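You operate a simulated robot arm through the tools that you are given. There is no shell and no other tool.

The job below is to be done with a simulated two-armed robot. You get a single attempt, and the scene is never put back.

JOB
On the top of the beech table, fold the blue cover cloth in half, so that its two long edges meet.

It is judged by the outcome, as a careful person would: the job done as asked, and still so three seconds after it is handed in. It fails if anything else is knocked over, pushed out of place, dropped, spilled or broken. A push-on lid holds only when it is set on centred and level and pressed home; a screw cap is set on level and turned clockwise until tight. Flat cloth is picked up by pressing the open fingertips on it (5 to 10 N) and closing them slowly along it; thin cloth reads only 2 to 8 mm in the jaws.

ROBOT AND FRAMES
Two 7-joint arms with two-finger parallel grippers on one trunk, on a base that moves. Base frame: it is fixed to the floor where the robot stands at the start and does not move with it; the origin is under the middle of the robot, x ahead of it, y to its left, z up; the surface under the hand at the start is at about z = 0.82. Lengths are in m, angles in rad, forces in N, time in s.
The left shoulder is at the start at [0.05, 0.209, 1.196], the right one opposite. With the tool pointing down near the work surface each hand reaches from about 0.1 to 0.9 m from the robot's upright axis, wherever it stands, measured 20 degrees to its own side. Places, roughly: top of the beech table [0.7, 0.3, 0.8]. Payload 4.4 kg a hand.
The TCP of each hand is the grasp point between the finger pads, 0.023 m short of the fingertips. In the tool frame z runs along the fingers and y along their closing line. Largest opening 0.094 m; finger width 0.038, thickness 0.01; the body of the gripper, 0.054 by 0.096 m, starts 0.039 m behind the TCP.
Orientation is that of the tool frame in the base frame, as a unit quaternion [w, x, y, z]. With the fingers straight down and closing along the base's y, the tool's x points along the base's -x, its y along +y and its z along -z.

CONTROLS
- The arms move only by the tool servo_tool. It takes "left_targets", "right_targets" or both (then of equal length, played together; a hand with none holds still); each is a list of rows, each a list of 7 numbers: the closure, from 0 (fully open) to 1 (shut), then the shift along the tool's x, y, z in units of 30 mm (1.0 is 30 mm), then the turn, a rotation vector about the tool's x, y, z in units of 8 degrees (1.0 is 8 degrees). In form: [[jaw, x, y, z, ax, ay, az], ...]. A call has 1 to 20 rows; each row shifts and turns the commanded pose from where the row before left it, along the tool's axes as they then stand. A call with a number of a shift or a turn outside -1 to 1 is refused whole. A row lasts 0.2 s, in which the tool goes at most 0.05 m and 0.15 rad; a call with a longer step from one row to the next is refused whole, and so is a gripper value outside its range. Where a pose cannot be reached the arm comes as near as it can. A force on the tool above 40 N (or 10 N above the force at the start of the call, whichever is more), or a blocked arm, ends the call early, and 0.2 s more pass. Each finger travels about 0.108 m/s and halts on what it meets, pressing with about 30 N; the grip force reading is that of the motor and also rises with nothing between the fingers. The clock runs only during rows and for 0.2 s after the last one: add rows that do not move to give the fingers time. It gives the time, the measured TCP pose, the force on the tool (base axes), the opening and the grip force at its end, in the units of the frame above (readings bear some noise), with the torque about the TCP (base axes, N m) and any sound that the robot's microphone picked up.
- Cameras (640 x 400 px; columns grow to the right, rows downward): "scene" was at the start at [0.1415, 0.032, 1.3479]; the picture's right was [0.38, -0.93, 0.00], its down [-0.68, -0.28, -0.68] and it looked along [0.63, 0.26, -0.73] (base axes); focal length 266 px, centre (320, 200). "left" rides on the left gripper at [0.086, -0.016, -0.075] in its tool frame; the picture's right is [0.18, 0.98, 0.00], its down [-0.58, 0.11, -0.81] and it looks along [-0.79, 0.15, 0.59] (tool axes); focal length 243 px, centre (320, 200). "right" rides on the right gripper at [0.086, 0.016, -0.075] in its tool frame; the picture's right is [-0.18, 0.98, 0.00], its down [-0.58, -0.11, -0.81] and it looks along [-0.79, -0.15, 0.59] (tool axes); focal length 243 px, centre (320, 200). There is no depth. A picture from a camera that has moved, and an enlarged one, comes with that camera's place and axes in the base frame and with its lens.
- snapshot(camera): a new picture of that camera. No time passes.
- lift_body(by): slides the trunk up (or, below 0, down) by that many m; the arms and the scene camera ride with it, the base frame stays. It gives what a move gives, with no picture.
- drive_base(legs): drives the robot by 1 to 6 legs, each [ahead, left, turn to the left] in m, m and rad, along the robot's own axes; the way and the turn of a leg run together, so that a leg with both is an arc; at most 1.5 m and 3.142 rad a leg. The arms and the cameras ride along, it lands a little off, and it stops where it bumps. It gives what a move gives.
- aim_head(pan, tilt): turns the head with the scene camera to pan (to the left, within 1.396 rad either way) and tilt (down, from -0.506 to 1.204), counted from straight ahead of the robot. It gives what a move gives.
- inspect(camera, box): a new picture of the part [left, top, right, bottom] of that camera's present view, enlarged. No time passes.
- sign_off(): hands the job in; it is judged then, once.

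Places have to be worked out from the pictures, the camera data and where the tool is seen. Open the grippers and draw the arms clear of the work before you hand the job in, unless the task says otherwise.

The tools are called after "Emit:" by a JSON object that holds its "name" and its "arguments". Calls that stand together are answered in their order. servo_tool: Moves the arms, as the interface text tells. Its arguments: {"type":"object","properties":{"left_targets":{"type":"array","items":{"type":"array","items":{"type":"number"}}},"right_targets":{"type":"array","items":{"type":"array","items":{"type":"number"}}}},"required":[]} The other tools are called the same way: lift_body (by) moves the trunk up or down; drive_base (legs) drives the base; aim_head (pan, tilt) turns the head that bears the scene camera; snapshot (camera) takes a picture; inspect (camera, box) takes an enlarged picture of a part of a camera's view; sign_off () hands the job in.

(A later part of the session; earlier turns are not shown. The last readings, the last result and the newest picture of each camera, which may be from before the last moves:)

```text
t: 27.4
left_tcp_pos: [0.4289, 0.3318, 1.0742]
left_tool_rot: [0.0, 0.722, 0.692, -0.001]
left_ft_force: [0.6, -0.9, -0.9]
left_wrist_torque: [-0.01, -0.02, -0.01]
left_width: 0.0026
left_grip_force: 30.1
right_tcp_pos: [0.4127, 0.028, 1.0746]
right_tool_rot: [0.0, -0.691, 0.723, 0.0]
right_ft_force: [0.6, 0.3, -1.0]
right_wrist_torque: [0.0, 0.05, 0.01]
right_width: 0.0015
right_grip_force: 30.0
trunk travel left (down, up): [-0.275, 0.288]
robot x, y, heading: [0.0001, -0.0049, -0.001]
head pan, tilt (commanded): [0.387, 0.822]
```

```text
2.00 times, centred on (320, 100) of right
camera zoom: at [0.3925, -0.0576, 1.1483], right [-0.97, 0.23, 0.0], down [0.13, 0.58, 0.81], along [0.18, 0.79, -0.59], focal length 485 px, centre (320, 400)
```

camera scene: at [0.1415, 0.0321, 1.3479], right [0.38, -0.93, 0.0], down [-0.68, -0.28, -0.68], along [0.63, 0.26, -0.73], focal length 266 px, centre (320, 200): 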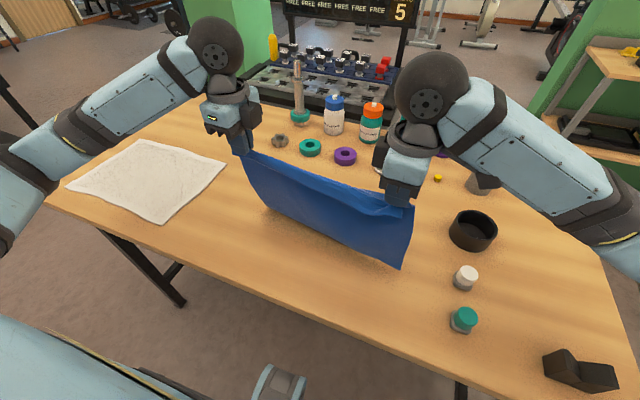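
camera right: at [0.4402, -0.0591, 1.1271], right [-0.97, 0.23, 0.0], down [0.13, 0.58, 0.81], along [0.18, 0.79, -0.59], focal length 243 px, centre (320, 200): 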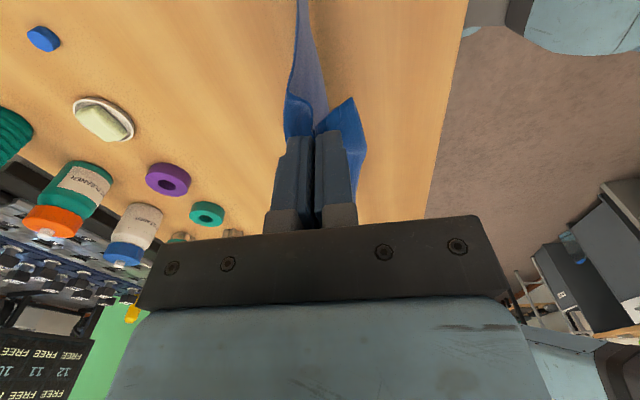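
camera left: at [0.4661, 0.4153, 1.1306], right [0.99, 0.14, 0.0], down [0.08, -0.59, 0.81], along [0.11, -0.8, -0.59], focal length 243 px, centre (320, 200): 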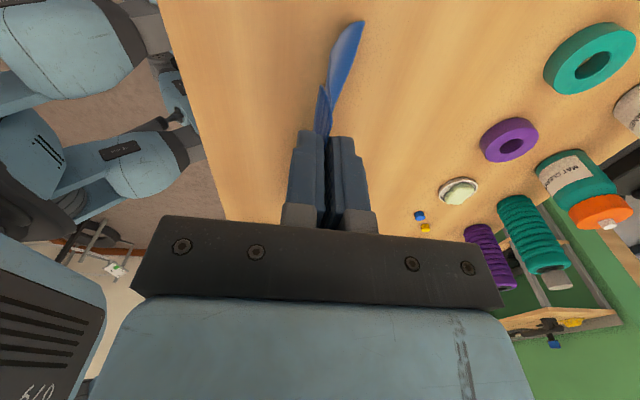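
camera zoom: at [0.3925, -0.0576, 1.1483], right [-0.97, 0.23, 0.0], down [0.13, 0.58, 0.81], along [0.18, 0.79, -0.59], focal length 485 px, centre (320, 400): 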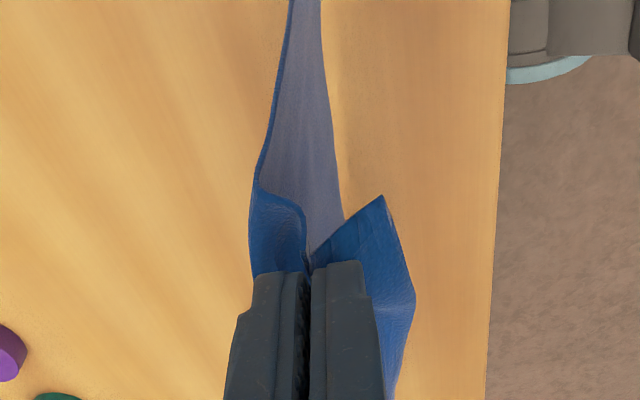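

The edge hangs clean again, about 1 cm above the table. This time I move mostly forward while lowering only slightly, so the edge touches and trails behind.

Emit:
{"name": "servo_tool", "arguments": {"left_targets": [[1, 0, 0.1, 0.1, 0, 0, 0], [1, 0, 0.2, 0.1, 0, 0, 0], [1, 0, 0.267, 0.1, 0, 0, 0], [1, 0, 0.267, 0.1, 0, 0, 0], [1, 0, 0.267, 0.1, 0, 0, 0], [1, 0, 0.267, 0.1, 0, 0, 0], [1, 0, 0.267, 0.1, 0, 0, 0]], "right_targets": [[1, 0, -0.1, 0.1, 0, 0, 0], [1, 0, -0.2, 0.1, 0, 0, 0], [1, 0, -0.267, 0.1, 0, 0, 0], [1, 0, -0.267, 0.1, 0, 0, 0], [1, 0, -0.267, 0.1, 0, 0, 0], [1, 0, -0.267, 0.1, 0, 0, 0], [1, 0, -0.267, 0.1, 0, 0, 0]]}}

Emit:
{"name": "inspect", "arguments": {"camera": "scene", "box": [190, 120, 446, 280]}}

Emit:
{"name": "inspect", "arguments": {"camera": "left", "box": [160, 0, 480, 200]}}

Emit:
{"name": "inspect", "arguments": {"camera": "right", "box": [160, 0, 480, 200]}}

```text
t: 29.0
left_tcp_pos: [0.4796, 0.3302, 1.0541]
left_tool_rot: [0.0, 0.722, 0.692, 0.0]
left_ft_force: [0.2, -1.3, -0.5]
left_wrist_torque: [0.0, 0.01, 0.01]
left_width: 0.0026
left_grip_force: 30.1
right_tcp_pos: [0.4609, 0.0254, 1.0526]
right_tool_rot: [0.0, -0.692, 0.722, 0.0]
right_ft_force: [0.1, 1.2, 0.1]
right_wrist_torque: [0.03, -0.02, 0.02]
right_width: 0.0017
right_grip_force: 29.9
trunk travel left (down, up): [-0.275, 0.288]
robot x, y, heading: [0.0013, -0.0011, -0.0]
head pan, tilt (commanded): [0.387, 0.822]
```

```text
2.50 times, centred on (318, 200) of scene
camera zoom: at [0.1419, 0.0321, 1.3479], right [0.38, -0.93, 0.0], down [-0.68, -0.28, -0.68], along [0.63, 0.26, -0.73], focal length 664 px, centre (325, 200)
```

zoom: 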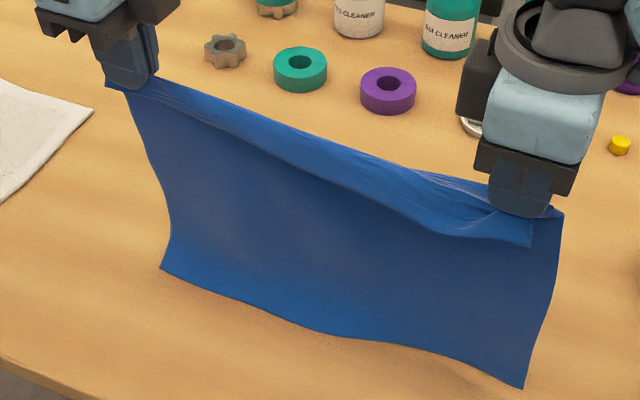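

```text
2.00 times, centred on (320, 100) of left
camera zoom: at [0.467, 0.416, 1.1293], right [0.99, 0.14, 0.0], down [0.08, -0.59, 0.81], along [0.11, -0.8, -0.59], focal length 485 px, centre (320, 400)
```

zoom: 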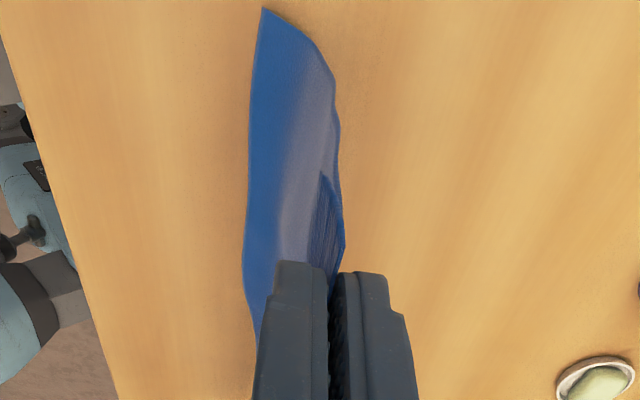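

```text
2.00 times, centred on (320, 100) of right
camera zoom: at [0.4407, -0.06, 1.1273], right [-0.97, 0.23, 0.0], down [0.13, 0.58, 0.81], along [0.18, 0.79, -0.59], focal length 485 px, centre (320, 400)
```

zoom: 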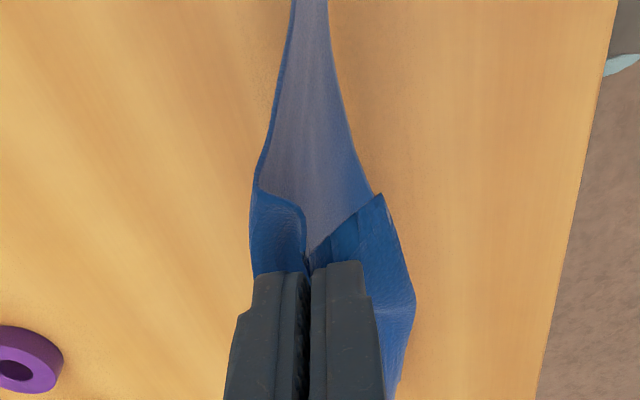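

The edge now trails properly on the left at x≈0.45, while the right is only just touching at x≈0.455. I bring the right hand forward 2.4 cm and down 1.2 cm so its side trails equally.

Emit:
{"name": "servo_tool", "arguments": {"left_targets": [[1, 0, 0, 0, 0, 0, 0], [1, 0, 0, 0, 0, 0, 0], [1, 0, 0, 0, 0, 0, 0], [1, 0, 0, 0, 0, 0, 0], [1, 0, 0, 0, 0, 0, 0]], "right_targets": [[1, 0, -0.2, 0.1, 0, 0, 0], [1, 0, -0.2, 0.1, 0, 0, 0], [1, 0, -0.2, 0.1, 0, 0, 0], [1, 0, -0.2, 0.1, 0, 0, 0], [1, 0, 0, 0, 0, 0, 0]]}}

Emit:
{"name": "inspect", "arguments": {"camera": "scene", "box": [190, 120, 446, 280]}}

Emit:
{"name": "inspect", "arguments": {"camera": "left", "box": [160, 0, 480, 200]}}

Emit:
{"name": "inspect", "arguments": {"camera": "right", "box": [160, 0, 480, 200]}}

```text
t: 30.2
left_tcp_pos: [0.4788, 0.3298, 1.0529]
left_tool_rot: [0.0, 0.722, 0.692, 0.0]
left_ft_force: [-1.0, -0.7, -1.0]
left_wrist_torque: [0.0, -0.01, -0.02]
left_width: 0.0023
left_grip_force: 30.2
right_tcp_pos: [0.4852, 0.0253, 1.0423]
right_tool_rot: [0.0, -0.692, 0.722, 0.0]
right_ft_force: [-0.4, 1.9, 0.4]
right_wrist_torque: [0.04, 0.01, 0.02]
right_width: 0.002
right_grip_force: 30.5
trunk travel left (down, up): [-0.275, 0.288]
robot x, y, heading: [-0.0042, 0.0019, -0.001]
head pan, tilt (commanded): [0.387, 0.822]
```

```text
2.50 times, centred on (318, 200) of scene
camera zoom: at [0.1414, 0.0321, 1.3479], right [0.38, -0.93, 0.0], down [-0.68, -0.28, -0.68], along [0.63, 0.26, -0.73], focal length 664 px, centre (325, 200)
```

zoom: 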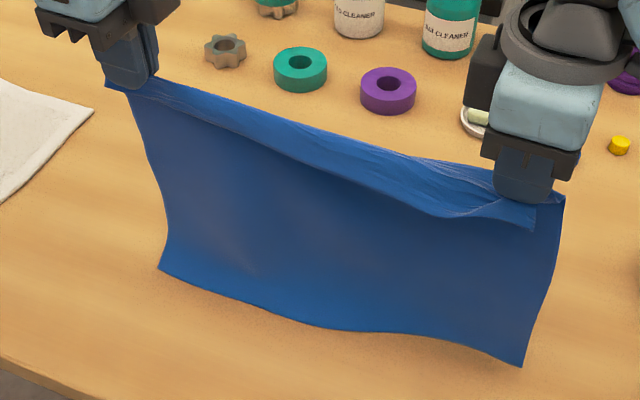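

```text
2.00 times, centred on (320, 100) of left
camera zoom: at [0.4666, 0.416, 1.1294], right [0.99, 0.14, 0.0], down [0.08, -0.59, 0.81], along [0.11, -0.8, -0.59], focal length 485 px, centre (320, 400)
```

zoom: 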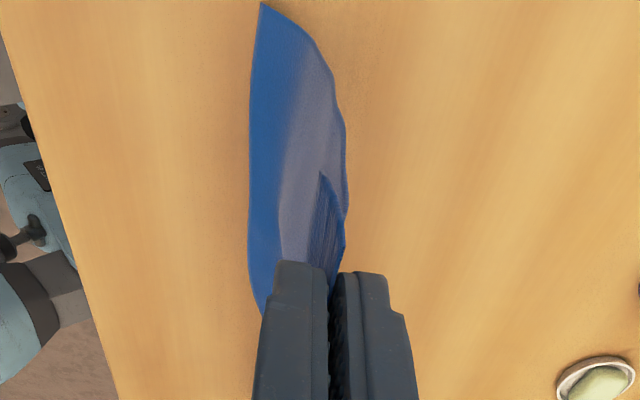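

```text
2.00 times, centred on (320, 100) of right
camera zoom: at [0.4647, -0.06, 1.1161], right [-0.97, 0.23, 0.0], down [0.13, 0.58, 0.81], along [0.18, 0.79, -0.59], focal length 485 px, centre (320, 400)
```

zoom: 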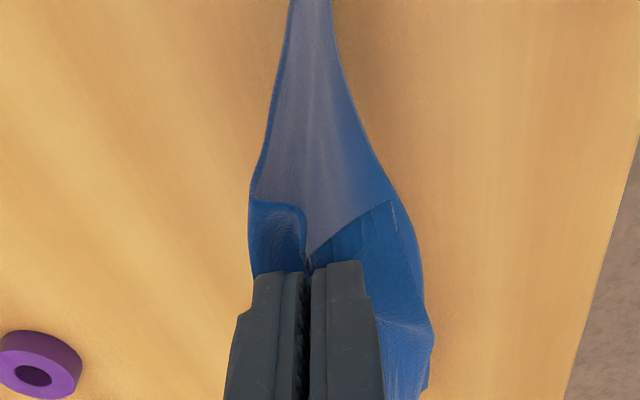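

The right corner slid forward to x≈0.473 instead of trailing. I lower both hands further while moving forward, the right one more, so that side presses on the table and lags.

Emit:
{"name": "servo_tool", "arguments": {"left_targets": [[1, 0, 0.05, 0.08, 0, 0, 0], [1, 0, 0.05, 0.08, 0, 0, 0], [1, 0, 0.05, 0.08, 0, 0, 0], [1, 0, 0.05, 0.08, 0, 0, 0], [1, 0, 0.05, 0.08, 0, 0, 0]], "right_targets": [[1, 0, -0.15, 0.13, 0, 0, 0], [1, 0, -0.15, 0.13, 0, 0, 0], [1, 0, -0.15, 0.13, 0, 0, 0], [1, 0, -0.15, 0.13, 0, 0, 0], [1, 0, -0.15, 0.13, 0, 0, 0]]}}

Emit:
{"name": "inspect", "arguments": {"camera": "scene", "box": [190, 120, 446, 280]}}

Emit:
{"name": "inspect", "arguments": {"camera": "left", "box": [160, 0, 480, 200]}}

Emit:
{"name": "inspect", "arguments": {"camera": "right", "box": [160, 0, 480, 200]}}

```text
t: 31.4
left_tcp_pos: [0.4852, 0.3298, 1.042]
left_tool_rot: [0.0, 0.723, 0.691, 0.0]
left_ft_force: [0.1, -2.5, -1.3]
left_wrist_torque: [-0.04, 0.0, 0.0]
left_width: 0.0025
left_grip_force: 29.8
right_tcp_pos: [0.51, 0.0239, 1.023]
right_tool_rot: [0.001, -0.691, 0.723, 0.0]
right_ft_force: [-0.2, 2.3, 0.3]
right_wrist_torque: [0.09, 0.01, 0.01]
right_width: 0.0016
right_grip_force: 30.1
trunk travel left (down, up): [-0.275, 0.288]
robot x, y, heading: [0.0029, 0.0026, -0.0]
head pan, tilt (commanded): [0.387, 0.822]
```

```text
2.50 times, centred on (318, 200) of scene
camera zoom: at [0.1417, 0.0321, 1.3479], right [0.38, -0.93, 0.0], down [-0.68, -0.28, -0.68], along [0.63, 0.26, -0.73], focal length 664 px, centre (325, 200)
```

zoom: 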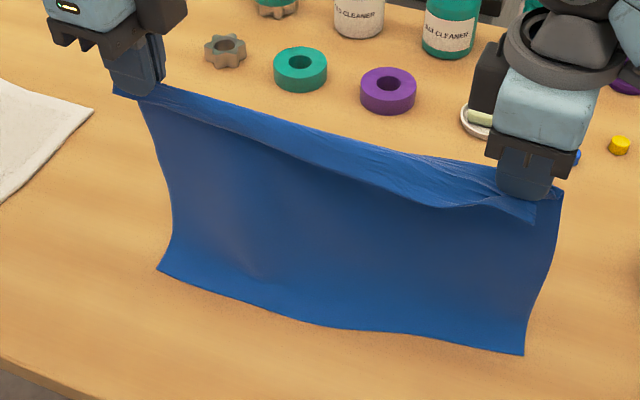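

```text
2.00 times, centred on (320, 100) of left
camera zoom: at [0.4734, 0.4159, 1.1179], right [0.99, 0.14, 0.0], down [0.08, -0.59, 0.81], along [0.11, -0.8, -0.59], focal length 485 px, centre (320, 400)
```

zoom: 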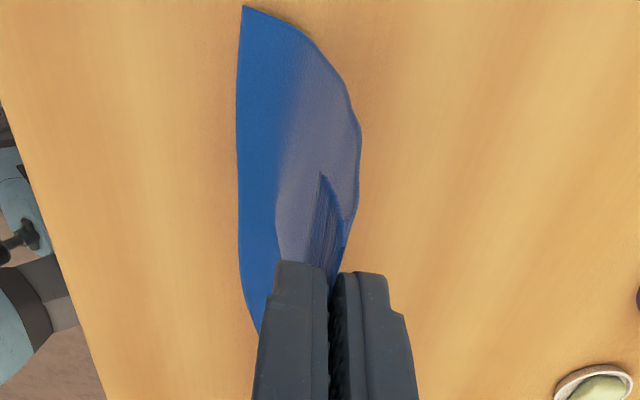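

```text
2.00 times, centred on (320, 100) of right
camera zoom: at [0.488, -0.0609, 1.0963], right [-0.97, 0.23, 0.0], down [0.13, 0.58, 0.81], along [0.18, 0.79, -0.59], focal length 485 px, centre (320, 400)
```

zoom: 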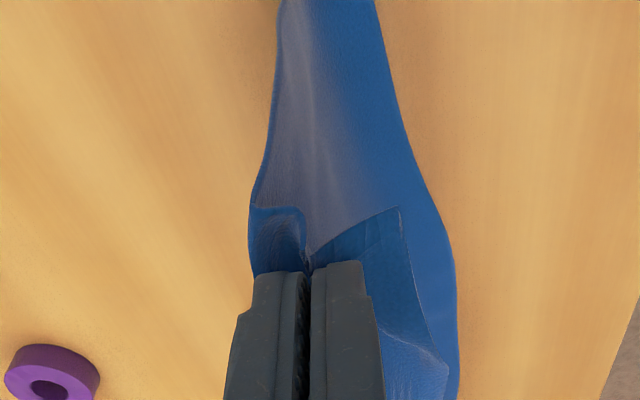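

Both sides now trail, but the lower edge is bowed and skewed by about 4 cm, because the right hand holds roughly 2 cm more cloth than the left. I lift clear and repeat with the jaw line squared and the right hand 2.2 cm lower, so the bottom edge lands level.

Emit:
{"name": "servo_tool", "arguments": {"left_targets": [[1, 0, 0, -0.22, 0, 0, 0], [1, 0, 0, -0.22, 0, 0, 0], [1, 0, 0, -0.22, 0, 0, 0], [1, 0, 0, -0.22, 0, 0, 0], [1, 0, 0, -0.22, 0, 0, 0], [1, 0, -0.153, 0, 0, 0, 0], [1, 0, -0.153, 0, 0, 0, 0], [1, 0, -0.153, 0, 0, 0, 0], [1, 0, -0.153, 0, 0, 0, 0], [1, 0, -0.153, 0, 0, 0, 0], [1, 0, -0.153, 0, 0, 0, 0], [1, 0, -0.153, 0, 0, 0, 0], [1, 0, -0.153, 0, 0, 0, 0], [1, 0, -0.153, 0, 0, 0, 0], [1, 0, -0.153, 0, 0, 0, 0], [1, 0, -0.153, 0, 0, 0, 0], [1, 0, -0.153, 0, 0, 0, 0], [1, 0, 0, 0, 0, 0, 0], [1, 0, 0, 0, 0, 0, 0], [1, 0, 0, 0, 0, 0, 0]], "right_targets": [[1, 0, 0, -0.2, 0, 0, 0], [1, 0, 0, -0.2, 0, 0, 0], [1, 0, 0, -0.2, 0, 0, 0], [1, 0, 0, -0.2, 0, 0, 0], [1, 0, 0, -0.2, 0, 0, 0], [1, 0, 0.272, 0, 0, 0, 0], [1, 0, 0.272, 0, 0, 0, 0], [1, 0, 0.272, 0, 0, 0, 0], [1, 0, 0.272, 0, 0, 0, 0], [1, 0, 0.272, 0, 0, 0, 0], [1, 0, 0.272, 0, 0, 0, 0], [1, 0, 0.272, 0, 0, 0, 0], [1, 0, 0.272, 0, 0, 0, 0], [1, 0, 0.272, 0, 0, 0, 0], [1, 0, 0.272, 0, 0, 0, 0], [1, 0, 0.272, 0, 0, 0, 0], [1, 0, 0.272, 0, 0, 0, 0], [1, 0, 0, 0, 0, 0, 0], [1, 0, 0, 0, 0, 0, 0], [1, 0, 0, 0, 0, 0, 0]]}}

Emit:
{"name": "servo_tool", "arguments": {"left_targets": [[1, 0, 0, 0, 0, 0, 0], [1, 0, 0, 0, 0, 0, 0], [1, 0, 0, 0, 0, 0, 0], [1, 0, 0, 0, 0, 0, 0]]}}

Emit:
{"name": "inspect", "arguments": {"camera": "scene", "box": [190, 120, 446, 280]}}

Emit:
{"name": "snapshot", "arguments": {"camera": "left"}}

Emit:
{"name": "snapshot", "arguments": {"camera": "right"}}

```text
t: 35.6
left_tcp_pos: [0.431, 0.3315, 1.0735]
left_tool_rot: [-0.001, 0.723, 0.691, 0.0]
left_ft_force: [0.1, -0.2, -0.2]
left_wrist_torque: [-0.01, -0.04, 0.0]
left_width: 0.0026
left_grip_force: 30.3
right_tcp_pos: [0.4115, 0.0287, 1.0513]
right_tool_rot: [-0.001, -0.692, 0.722, 0.0]
right_ft_force: [-0.8, 0.9, -0.2]
right_wrist_torque: [0.03, -0.02, 0.02]
right_width: 0.0017
right_grip_force: 30.6
trunk travel left (down, up): [-0.275, 0.288]
robot x, y, heading: [0.0011, 0.0009, 0.003]
head pan, tilt (commanded): [0.387, 0.822]
```

```text
t: 36.6
left_tcp_pos: [0.431, 0.3321, 1.0736]
left_tool_rot: [0.0, 0.722, 0.692, 0.0]
left_ft_force: [0.2, -0.9, -0.6]
left_wrist_torque: [-0.01, -0.02, -0.01]
left_width: 0.0026
left_grip_force: 30.1
right_tcp_pos: [0.4101, 0.029, 1.0505]
right_tool_rot: [0.0, -0.692, 0.722, 0.0]
right_ft_force: [0.3, 0.4, 0.0]
right_wrist_torque: [0.03, 0.01, 0.04]
right_width: 0.0019
right_grip_force: 29.8
trunk travel left (down, up): [-0.275, 0.288]
robot x, y, heading: [0.0024, 0.0001, -0.001]
head pan, tilt (commanded): [0.387, 0.822]
```

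```text
2.50 times, centred on (318, 200) of scene
camera zoom: at [0.1415, 0.032, 1.3479], right [0.38, -0.93, 0.0], down [-0.68, -0.28, -0.68], along [0.63, 0.26, -0.73], focal length 664 px, centre (325, 200)
```

zoom: 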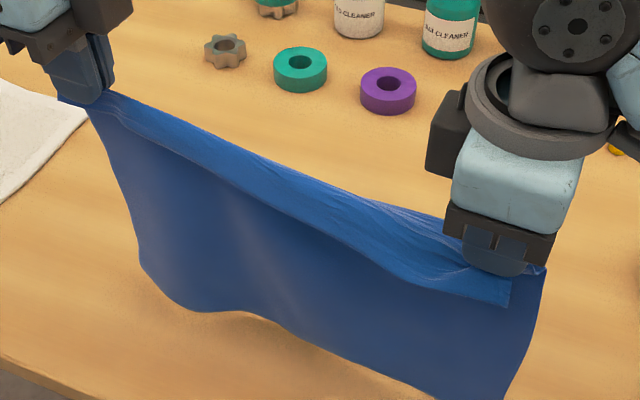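

```text
taken
camera left: at [0.4187, 0.4183, 1.15], right [0.99, 0.14, 0.0], down [0.08, -0.59, 0.81], along [0.11, -0.8, -0.59], focal length 243 px, centre (320, 200)
```

left: 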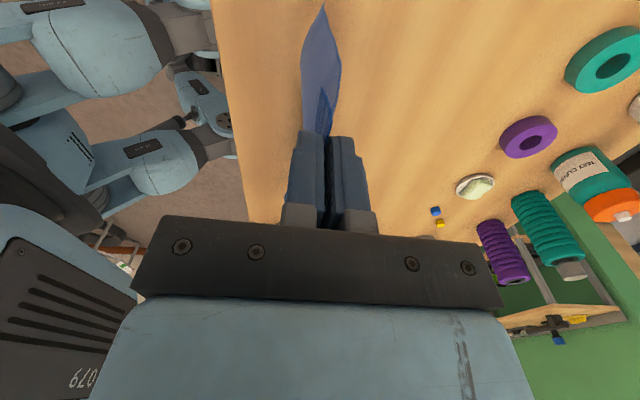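

```text
taken
camera right: at [0.3904, -0.0564, 1.1257], right [-0.97, 0.23, 0.0], down [0.13, 0.58, 0.81], along [0.18, 0.79, -0.59], focal length 243 px, centre (320, 200)
```

right: 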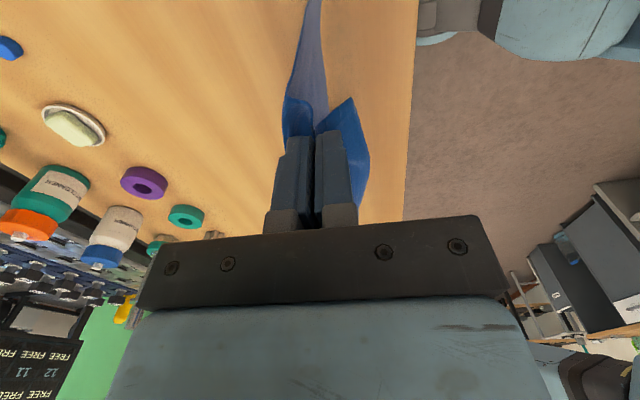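

Lowering the right hand that far put a wave in the lower edge. I raise it 1.6 cm again, leaving it only 6 mm lower than the left, and let it settle.

Emit:
{"name": "servo_tool", "arguments": {"left_targets": [[1, 0, 0, 0, 0, 0, 0], [1, 0, 0, 0, 0, 0, 0], [1, 0, 0, 0, 0, 0, 0], [1, 0, 0, 0, 0, 0, 0], [1, 0, 0, 0, 0, 0, 0], [1, 0, 0, 0, 0, 0, 0], [1, 0, 0, 0, 0, 0, 0], [1, 0, 0, 0, 0, 0, 0], [1, 0, 0, 0, 0, 0, 0], [1, 0, 0, 0, 0, 0, 0]], "right_targets": [[1, 0.03, 0, -0.133, 0, 0, 0], [1, 0.03, 0, -0.133, 0, 0, 0], [1, 0, 0, -0.133, 0, 0, 0], [1, 0, 0, -0.133, 0, 0, 0], [1, 0, 0, 0, 0, 0, 0], [1, 0, 0, 0, 0, 0, 0], [1, 0, 0, 0, 0, 0, 0], [1, 0, 0, 0, 0, 0, 0], [1, 0, 0, 0, 0, 0, 0], [1, 0, 0, 0, 0, 0, 0]]}}

Emit:
{"name": "inspect", "arguments": {"camera": "scene", "box": [190, 130, 446, 290]}}

Emit:
{"name": "inspect", "arguments": {"camera": "left", "box": [160, 0, 480, 200]}}

```text
t: 38.8
left_tcp_pos: [0.4304, 0.3321, 1.0735]
left_tool_rot: [0.0, 0.723, 0.691, 0.0]
left_ft_force: [-0.4, -0.7, -0.2]
left_wrist_torque: [0.02, -0.03, -0.02]
left_width: 0.0025
left_grip_force: 30.1
right_tcp_pos: [0.4105, 0.0275, 1.0683]
right_tool_rot: [0.0, -0.692, 0.722, 0.0]
right_ft_force: [-0.3, 0.6, -0.7]
right_wrist_torque: [0.03, 0.02, 0.0]
right_width: 0.0018
right_grip_force: 30.3
trunk travel left (down, up): [-0.275, 0.288]
robot x, y, heading: [0.0006, -0.0016, 0.002]
head pan, tilt (commanded): [0.387, 0.822]
```

```text
2.50 times, centred on (318, 210) of scene
camera zoom: at [0.1415, 0.0321, 1.3479], right [0.38, -0.93, 0.0], down [-0.68, -0.28, -0.68], along [0.63, 0.26, -0.73], focal length 664 px, centre (325, 175)
```

zoom: 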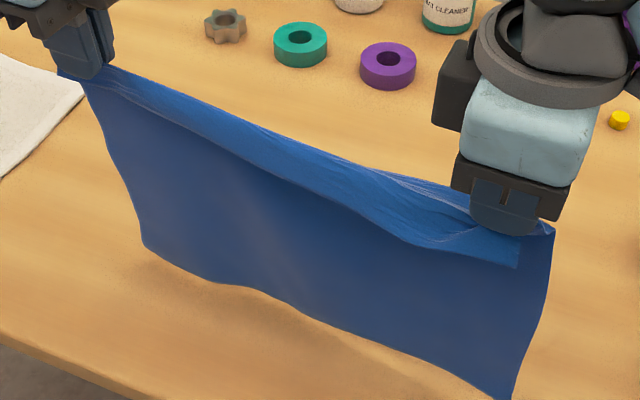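

```text
2.00 times, centred on (320, 100) of left
camera zoom: at [0.4187, 0.4183, 1.15], right [0.99, 0.14, 0.0], down [0.08, -0.59, 0.81], along [0.11, -0.8, -0.59], focal length 485 px, centre (320, 400)
```

zoom: 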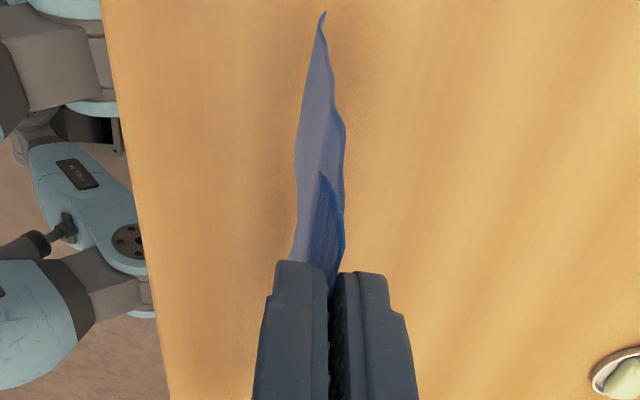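

The lower edge is straight and level again. I repeat the forward drag, lowering the right hand slightly more than the left.

Emit:
{"name": "servo_tool", "arguments": {"left_targets": [[1, 0, 0.1, 0.07, 0, 0, 0], [1, 0, 0.18, 0.07, 0, 0, 0], [1, 0, 0.2, 0.07, 0, 0, 0], [1, 0, 0.2, 0.07, 0, 0, 0], [1, 0, 0.2, 0.07, 0, 0, 0], [1, 0, 0.2, 0.07, 0, 0, 0], [1, 0, 0.2, 0.07, 0, 0, 0], [1, 0, 0.2, 0.07, 0, 0, 0], [1, 0, 0.2, 0.07, 0, 0, 0]], "right_targets": [[1, 0, -0.1, 0.1, 0, 0, 0], [1, 0, -0.18, 0.1, 0, 0, 0], [1, 0, -0.2, 0.1, 0, 0, 0], [1, 0, -0.2, 0.1, 0, 0, 0], [1, 0, -0.2, 0.1, 0, 0, 0], [1, 0, -0.2, 0.1, 0, 0, 0], [1, 0, -0.2, 0.1, 0, 0, 0], [1, 0, -0.2, 0.1, 0, 0, 0], [1, 0, -0.2, 0.1, 0, 0, 0]]}}

Emit:
{"name": "inspect", "arguments": {"camera": "scene", "box": [190, 130, 446, 290]}}

Emit:
{"name": "inspect", "arguments": {"camera": "left", "box": [160, 0, 480, 200]}}

Emit:
{"name": "inspect", "arguments": {"camera": "right", "box": [160, 0, 480, 200]}}

```text
t: 40.8
left_tcp_pos: [0.4814, 0.3319, 1.0562]
left_tool_rot: [0.0, 0.722, 0.692, 0.001]
left_ft_force: [0.7, -0.8, -0.2]
left_wrist_torque: [-0.01, -0.02, 0.01]
left_width: 0.0026
left_grip_force: 29.8
right_tcp_pos: [0.4611, 0.0239, 1.0408]
right_tool_rot: [-0.001, -0.691, 0.723, 0.0]
right_ft_force: [0.1, 2.0, -0.5]
right_wrist_torque: [0.06, 0.01, 0.01]
right_width: 0.0018
right_grip_force: 30.3
trunk travel left (down, up): [-0.275, 0.288]
robot x, y, heading: [0.0012, -0.003, -0.001]
head pan, tilt (commanded): [0.387, 0.822]
```

```text
2.50 times, centred on (318, 210) of scene
camera zoom: at [0.1418, 0.0319, 1.3479], right [0.38, -0.93, 0.0], down [-0.68, -0.28, -0.68], along [0.63, 0.26, -0.73], focal length 664 px, centre (325, 175)
```

zoom: 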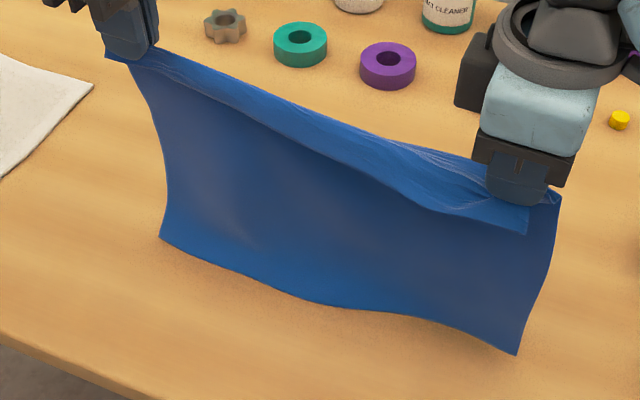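

```text
2.00 times, centred on (320, 100) of left
camera zoom: at [0.4694, 0.4167, 1.1316], right [0.99, 0.14, 0.0], down [0.08, -0.59, 0.81], along [0.11, -0.8, -0.59], focal length 485 px, centre (320, 400)
```

zoom: 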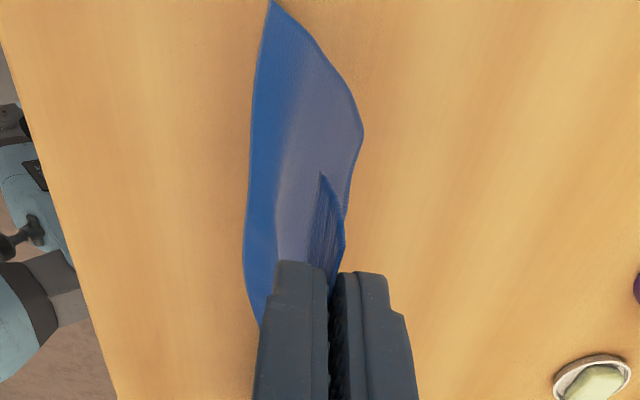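

```text
2.00 times, centred on (320, 100) of right
camera zoom: at [0.4405, -0.061, 1.115], right [-0.97, 0.23, 0.0], down [0.13, 0.58, 0.81], along [0.18, 0.79, -0.59], focal length 485 px, centre (320, 400)
```

zoom: 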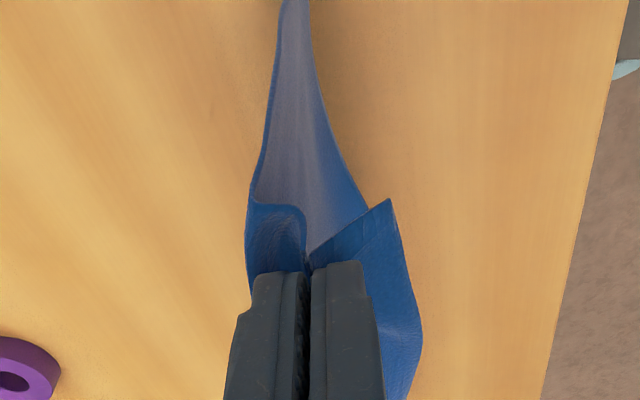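

The left side trails by about 2.6 cm, but the right corner still hangs nearly straight down. I lower the right hand mostly straight, by about 2 cm, with only a little forward motion so that it doesn't slide.

Emit:
{"name": "servo_tool", "arguments": {"left_targets": [[1, 0, 0.067, 0.067, 0, 0, 0], [1, 0, 0.067, 0.067, 0, 0, 0], [1, 0, 0.067, 0.067, 0, 0, 0], [1, 0, 0.067, 0.067, 0, 0, 0], [1, 0, 0, 0, 0, 0, 0]], "right_targets": [[1, 0, -0.1, 0.15, 0, 0, 0], [1, 0, -0.1, 0.15, 0, 0, 0], [1, 0, -0.1, 0.15, 0, 0, 0], [1, 0, -0.1, 0.15, 0, 0, 0], [1, 0, 0, 0, 0, 0, 0]]}}

Emit:
{"name": "inspect", "arguments": {"camera": "scene", "box": [190, 130, 446, 290]}}

Emit:
{"name": "inspect", "arguments": {"camera": "right", "box": [160, 0, 480, 200]}}

```text
t: 42.0
left_tcp_pos: [0.489, 0.3298, 1.0473]
left_tool_rot: [0.001, 0.723, 0.691, 0.0]
left_ft_force: [-0.7, -1.8, -1.4]
left_wrist_torque: [-0.01, -0.01, 0.01]
left_width: 0.0027
left_grip_force: 29.3
right_tcp_pos: [0.4735, 0.0233, 1.0233]
right_tool_rot: [0.0, -0.69, 0.723, 0.0]
right_ft_force: [0.7, 2.1, -0.8]
right_wrist_torque: [0.05, -0.02, 0.02]
right_width: 0.0015
right_grip_force: 30.0
trunk travel left (down, up): [-0.275, 0.288]
robot x, y, heading: [0.0012, -0.0041, -0.001]
head pan, tilt (commanded): [0.387, 0.822]
```

```text
2.50 times, centred on (318, 210) of scene
camera zoom: at [0.1414, 0.0321, 1.3479], right [0.38, -0.93, 0.0], down [-0.68, -0.28, -0.68], along [0.63, 0.26, -0.73], focal length 664 px, centre (325, 175)
```

zoom: 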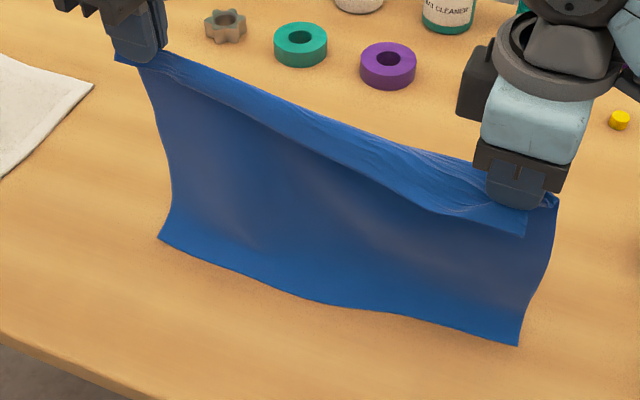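

```text
2.00 times, centred on (320, 100) of right
camera zoom: at [0.4522, -0.0613, 1.098], right [-0.97, 0.23, 0.0], down [0.13, 0.58, 0.81], along [0.18, 0.78, -0.59], focal length 485 px, centre (320, 400)
```

zoom: 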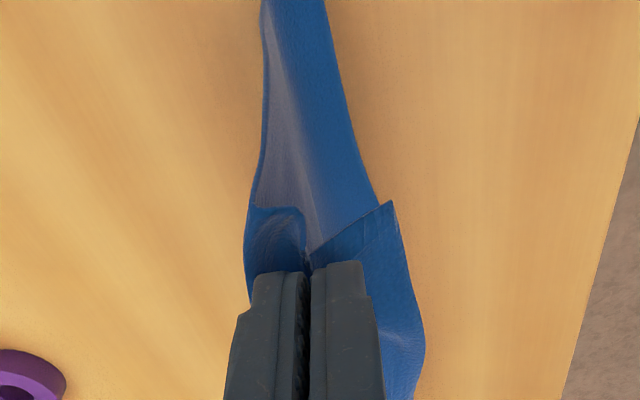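

Both sides now trail, with the bottom edge on the table at x≈0.454 on the left and 0.469 on the right. I bring the right jaw forward while lowering the left, so both sides unroll equally.

Emit:
{"name": "servo_tool", "arguments": {"left_targets": [[1, 0, 0.033, 0.133, 0, 0, 0], [1, 0, 0.033, 0.133, 0, 0, 0], [1, 0, 0.033, 0.133, 0, 0, 0], [1, 0, 0.033, 0.133, 0, 0, 0], [1, 0, 0.033, 0.133, 0, 0, 0], [1, 0, 0, 0, 0, 0, 0]], "right_targets": [[1, 0, -0.167, 0.02, 0, 0, 0], [1, 0, -0.167, 0.02, 0, 0, 0], [1, 0, -0.167, 0.02, 0, 0, 0], [1, 0, -0.167, 0.02, 0, 0, 0], [1, 0, -0.167, 0.02, 0, 0, 0], [1, 0, 0, 0, 0, 0, 0]]}}

Emit:
{"name": "inspect", "arguments": {"camera": "scene", "box": [190, 130, 446, 290]}}

Emit:
{"name": "inspect", "arguments": {"camera": "left", "box": [160, 0, 480, 200]}}

Emit:
{"name": "inspect", "arguments": {"camera": "right", "box": [160, 0, 480, 200]}}

```text
t: 43.4
left_tcp_pos: [0.4946, 0.3294, 1.0275]
left_tool_rot: [0.0, 0.723, 0.691, -0.001]
left_ft_force: [-0.1, -1.1, -0.2]
left_wrist_torque: [-0.02, -0.02, -0.02]
left_width: 0.0026
left_grip_force: 29.0
right_tcp_pos: [0.4964, 0.024, 1.0198]
right_tool_rot: [0.0, -0.691, 0.723, 0.0]
right_ft_force: [0.8, 1.4, -0.2]
right_wrist_torque: [0.04, -0.02, 0.01]
right_width: 0.0018
right_grip_force: 29.5
trunk travel left (down, up): [-0.275, 0.288]
robot x, y, heading: [-0.0018, 0.0001, 0.002]
head pan, tilt (commanded): [0.387, 0.822]
```

```text
2.50 times, centred on (318, 210) of scene
camera zoom: at [0.1414, 0.032, 1.3479], right [0.38, -0.93, 0.0], down [-0.68, -0.28, -0.68], along [0.63, 0.26, -0.73], focal length 664 px, centre (325, 175)
```

zoom: 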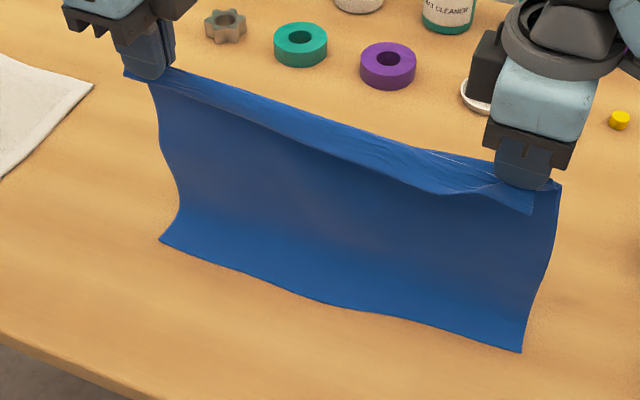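

```text
2.00 times, centred on (320, 100) of left
camera zoom: at [0.482, 0.4153, 1.1033], right [0.99, 0.14, 0.0], down [0.08, -0.59, 0.81], along [0.11, -0.8, -0.59], focal length 485 px, centre (320, 400)
```

zoom: 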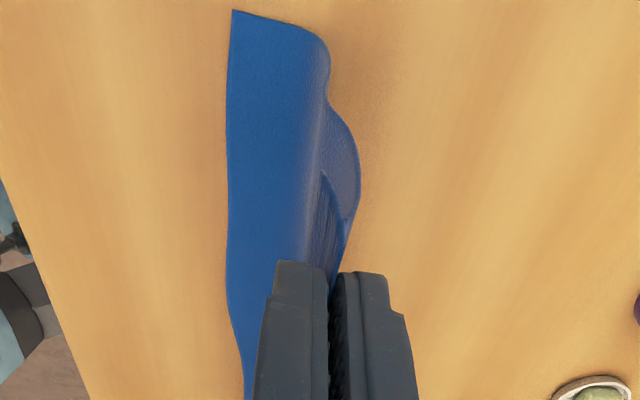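

```text
2.00 times, centred on (320, 100) of right
camera zoom: at [0.4765, -0.0624, 1.0939], right [-0.97, 0.23, 0.0], down [0.13, 0.58, 0.81], along [0.18, 0.79, -0.59], focal length 485 px, centre (320, 400)
```

zoom: 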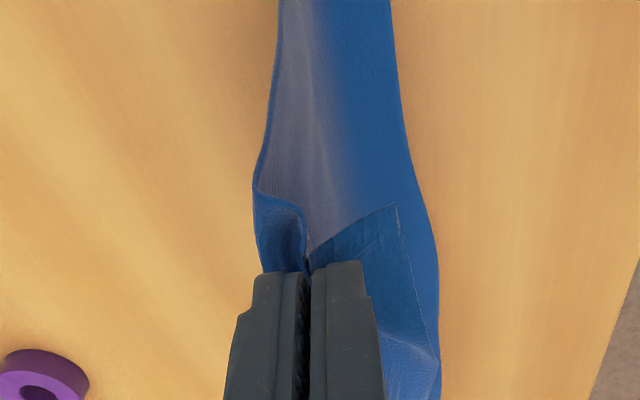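

The lower edge now lies straight on the table at x≈0.452 (left), 0.449 (middle) and 0.465 (right). I unroll the lower half with an even forward and downward diagonal.

Emit:
{"name": "servo_tool", "arguments": {"left_targets": [[1, 0, 0.223, 0.25, 0, 0, 0], [1, 0, 0.223, 0.25, 0, 0, 0], [1, 0, 0.223, 0.25, 0, 0, 0], [1, 0, 0.223, 0.25, 0, 0, 0], [1, 0, 0.223, 0.25, 0, 0, 0], [1, 0, 0.223, 0.25, 0, 0, 0], [1, 0, 0.223, 0.25, 0, 0, 0], [1, 0, 0, 0, 0, 0, 0]], "right_targets": [[1, 0, -0.25, 0.256, 0, 0, 0], [1, 0, -0.25, 0.256, 0, 0, 0], [1, 0, -0.25, 0.256, 0, 0, 0], [1, 0, -0.25, 0.256, 0, 0, 0], [1, 0, -0.25, 0.256, 0, 0, 0], [1, 0, -0.25, 0.256, 0, 0, 0], [1, 0, -0.25, 0.256, 0, 0, 0], [1, 0, 0, 0, 0, 0, 0]]}}

Emit:
{"name": "inspect", "arguments": {"camera": "scene", "box": [190, 130, 446, 290]}}

Emit:
{"name": "snapshot", "arguments": {"camera": "left"}}

Emit:
{"name": "snapshot", "arguments": {"camera": "right"}}

```text
t: 45.2
left_tcp_pos: [0.5417, 0.3257, 0.9762]
left_tool_rot: [0.0, 0.722, 0.692, 0.0]
left_ft_force: [0.3, -0.8, -0.9]
left_wrist_torque: [-0.02, 0.03, -0.06]
left_width: 0.0025
left_grip_force: 29.6
right_tcp_pos: [0.5508, 0.0203, 0.9643]
right_tool_rot: [0.0, -0.691, 0.723, 0.0]
right_ft_force: [0.3, 0.1, -0.2]
right_wrist_torque: [0.05, 0.03, 0.01]
right_width: 0.0015
right_grip_force: 29.9
trunk travel left (down, up): [-0.275, 0.288]
robot x, y, heading: [-0.001, -0.0004, 0.001]
head pan, tilt (commanded): [0.387, 0.822]
```

```text
2.50 times, centred on (318, 210) of scene
camera zoom: at [0.1412, 0.032, 1.348], right [0.38, -0.93, 0.0], down [-0.68, -0.28, -0.68], along [0.63, 0.26, -0.73], focal length 664 px, centre (325, 175)
```

zoom: 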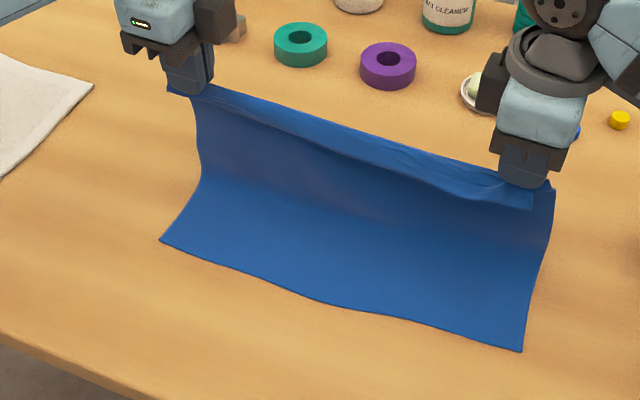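

```text
taken
camera left: at [0.5289, 0.4122, 1.0517], right [0.99, 0.14, 0.0], down [0.08, -0.59, 0.81], along [0.11, -0.8, -0.59], focal length 243 px, centre (320, 200)
```

left: 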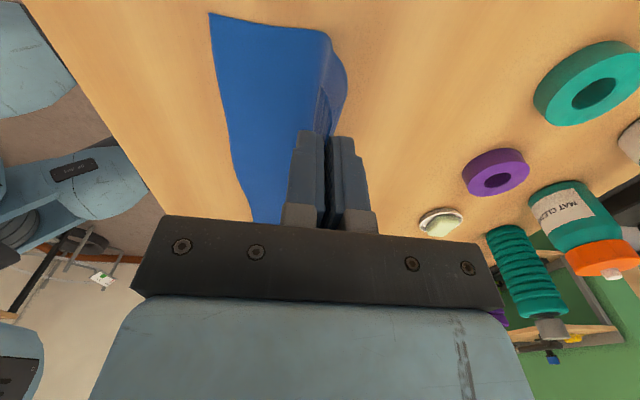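

```text
taken
camera right: at [0.5304, -0.0645, 1.0399], right [-0.97, 0.23, 0.0], down [0.13, 0.58, 0.81], along [0.18, 0.79, -0.59], focal length 243 px, centre (320, 200)
```

right: 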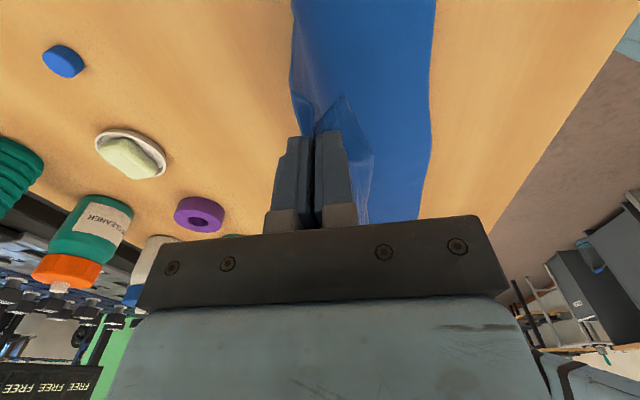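

The lower half is unrolling cleanly and its front edge hasn't moved. I continue the same diagonal to the midline.

Emit:
{"name": "servo_tool", "arguments": {"left_targets": [[1, 0, 0.223, 0.25, 0, 0, 0], [1, 0, 0.223, 0.25, 0, 0, 0], [1, 0, 0.223, 0.25, 0, 0, 0], [1, 0, 0.223, 0.25, 0, 0, 0], [1, 0, 0.223, 0.25, 0, 0, 0], [1, 0, 0.223, 0.25, 0, 0, 0], [1, 0, 0, 0, 0, 0, 0]], "right_targets": [[1, 0, -0.25, 0.256, 0, 0, 0], [1, 0, -0.25, 0.256, 0, 0, 0], [1, 0, -0.25, 0.256, 0, 0, 0], [1, 0, -0.25, 0.256, 0, 0, 0], [1, 0, -0.25, 0.256, 0, 0, 0], [1, 0, -0.25, 0.256, 0, 0, 0], [1, 0, 0, 0, 0, 0, 0]]}}

Emit:
{"name": "inspect", "arguments": {"camera": "scene", "box": [190, 130, 446, 290]}}

Emit:
{"name": "snapshot", "arguments": {"camera": "left"}}

Emit:
{"name": "snapshot", "arguments": {"camera": "right"}}

```text
t: 46.8
left_tcp_pos: [0.5795, 0.326, 0.9299]
left_tool_rot: [0.0, 0.722, 0.692, 0.0]
left_ft_force: [-0.8, 0.0, 0.6]
left_wrist_torque: [-0.01, -0.01, 0.0]
left_width: 0.0025
left_grip_force: 29.8
right_tcp_pos: [0.5948, 0.0188, 0.9201]
right_tool_rot: [-0.001, -0.691, 0.722, 0.0]
right_ft_force: [-0.6, 1.2, 0.0]
right_wrist_torque: [0.03, 0.01, 0.03]
right_width: 0.0014
right_grip_force: 30.1
trunk travel left (down, up): [-0.275, 0.288]
robot x, y, heading: [0.0044, 0.0018, 0.003]
head pan, tilt (commanded): [0.387, 0.822]
```

```text
2.50 times, centred on (318, 210) of scene
camera zoom: at [0.1413, 0.0321, 1.3479], right [0.38, -0.93, 0.0], down [-0.68, -0.28, -0.68], along [0.63, 0.26, -0.73], focal length 664 px, centre (325, 175)
```

zoom: 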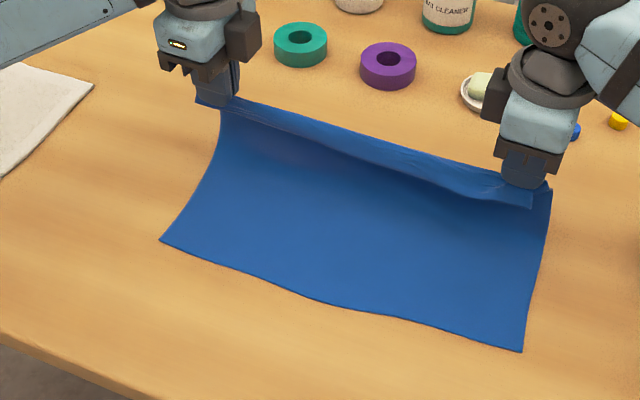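

```text
taken
camera left: at [0.5679, 0.411, 1.0062], right [0.99, 0.14, 0.0], down [0.08, -0.59, 0.81], along [0.11, -0.8, -0.59], focal length 243 px, centre (320, 200)
```

left: 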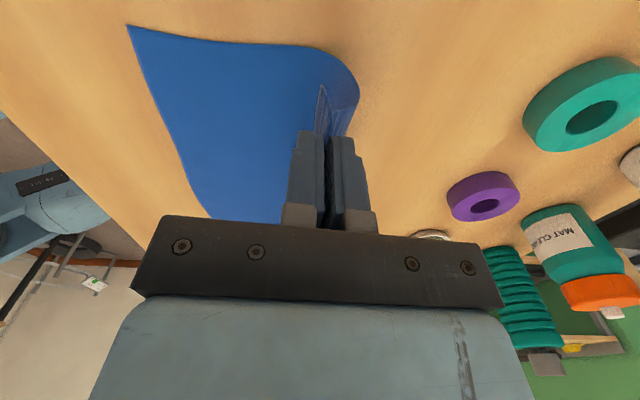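

```text
taken
camera right: at [0.5744, -0.0665, 0.9945], right [-0.97, 0.23, 0.0], down [0.13, 0.58, 0.81], along [0.18, 0.79, -0.59], focal length 243 px, centre (320, 200)
```

right: 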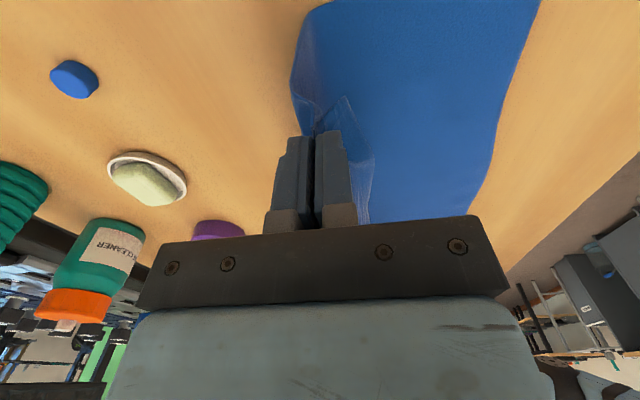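

The lower half now lies flat, from x≈0.45 to about 0.58. Next I bring the hands back toward the front edge, lowering only gradually so the hanging hem doesn't catch on the lower layer.

Emit:
{"name": "servo_tool", "arguments": {"left_targets": [[1, 0, -0.2625, 0.1, 0, 0, 0], [1, 0, -0.2625, 0.1, 0, 0, 0], [1, 0, -0.2625, 0.1, 0, 0, 0], [1, 0, -0.2625, 0.1, 0, 0, 0], [1, 0, -0.2625, 0.1, 0, 0, 0], [1, 0, -0.2625, 0.1, 0, 0, 0], [1, 0, -0.2625, 0.1, 0, 0, 0], [1, 0, 0, 0, 0, 0, 0]], "right_targets": [[1, 0, 0.258, 0.078, 0, 0, 0], [1, 0, 0.258, 0.078, 0, 0, 0], [1, 0, 0.258, 0.078, 0, 0, 0], [1, 0, 0.258, 0.078, 0, 0, 0], [1, 0, 0.258, 0.078, 0, 0, 0], [1, 0, 0.258, 0.078, 0, 0, 0], [1, 0, 0.258, 0.078, 0, 0, 0], [1, 0, 0, 0, 0, 0, 0]]}}

Emit:
{"name": "inspect", "arguments": {"camera": "scene", "box": [190, 130, 446, 290]}}

Emit:
{"name": "snapshot", "arguments": {"camera": "left"}}

Emit:
{"name": "snapshot", "arguments": {"camera": "right"}}

```text
t: 48.6
left_tcp_pos: [0.5258, 0.3285, 0.9083]
left_tool_rot: [0.0, 0.722, 0.692, 0.0]
left_ft_force: [0.3, -1.6, -0.5]
left_wrist_torque: [-0.06, -0.02, -0.01]
left_width: 0.0022
left_grip_force: 30.0
right_tcp_pos: [0.5408, 0.0198, 0.9041]
right_tool_rot: [0.0, -0.691, 0.723, 0.001]
right_ft_force: [0.2, 1.2, 0.0]
right_wrist_torque: [0.05, 0.03, -0.01]
right_width: 0.0014
right_grip_force: 30.2
trunk travel left (down, up): [-0.275, 0.288]
robot x, y, heading: [-0.0033, -0.0013, -0.002]
head pan, tilt (commanded): [0.387, 0.822]
```

```text
2.50 times, centred on (318, 210) of scene
camera zoom: at [0.1417, 0.032, 1.3479], right [0.38, -0.93, 0.0], down [-0.68, -0.28, -0.68], along [0.63, 0.26, -0.73], focal length 664 px, centre (325, 175)
```

zoom: 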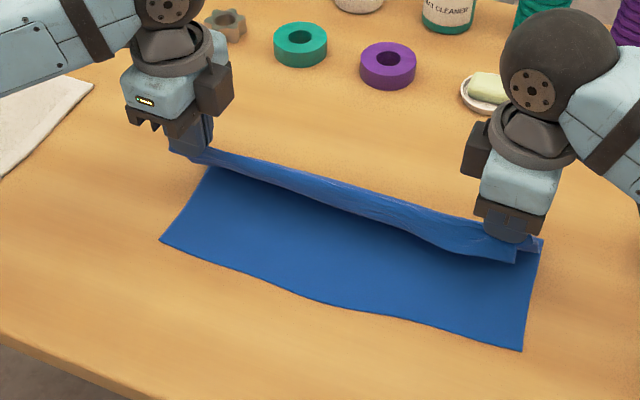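

```text
taken
camera left: at [0.5137, 0.4141, 0.9841], right [0.99, 0.14, 0.0], down [0.08, -0.59, 0.81], along [0.11, -0.8, -0.59], focal length 243 px, centre (320, 200)
```

left: 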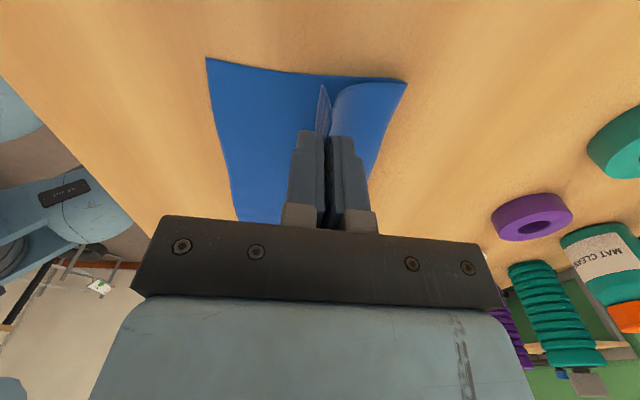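

```text
taken
camera right: at [0.521, -0.0653, 0.9784], right [-0.97, 0.23, 0.0], down [0.13, 0.58, 0.81], along [0.18, 0.78, -0.59], focal length 243 px, centre (320, 200)
```

right: 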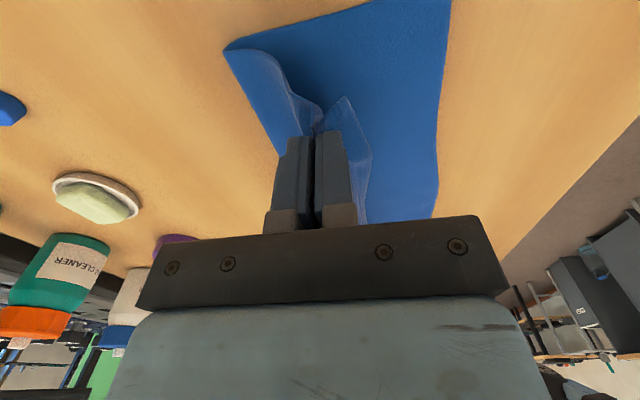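

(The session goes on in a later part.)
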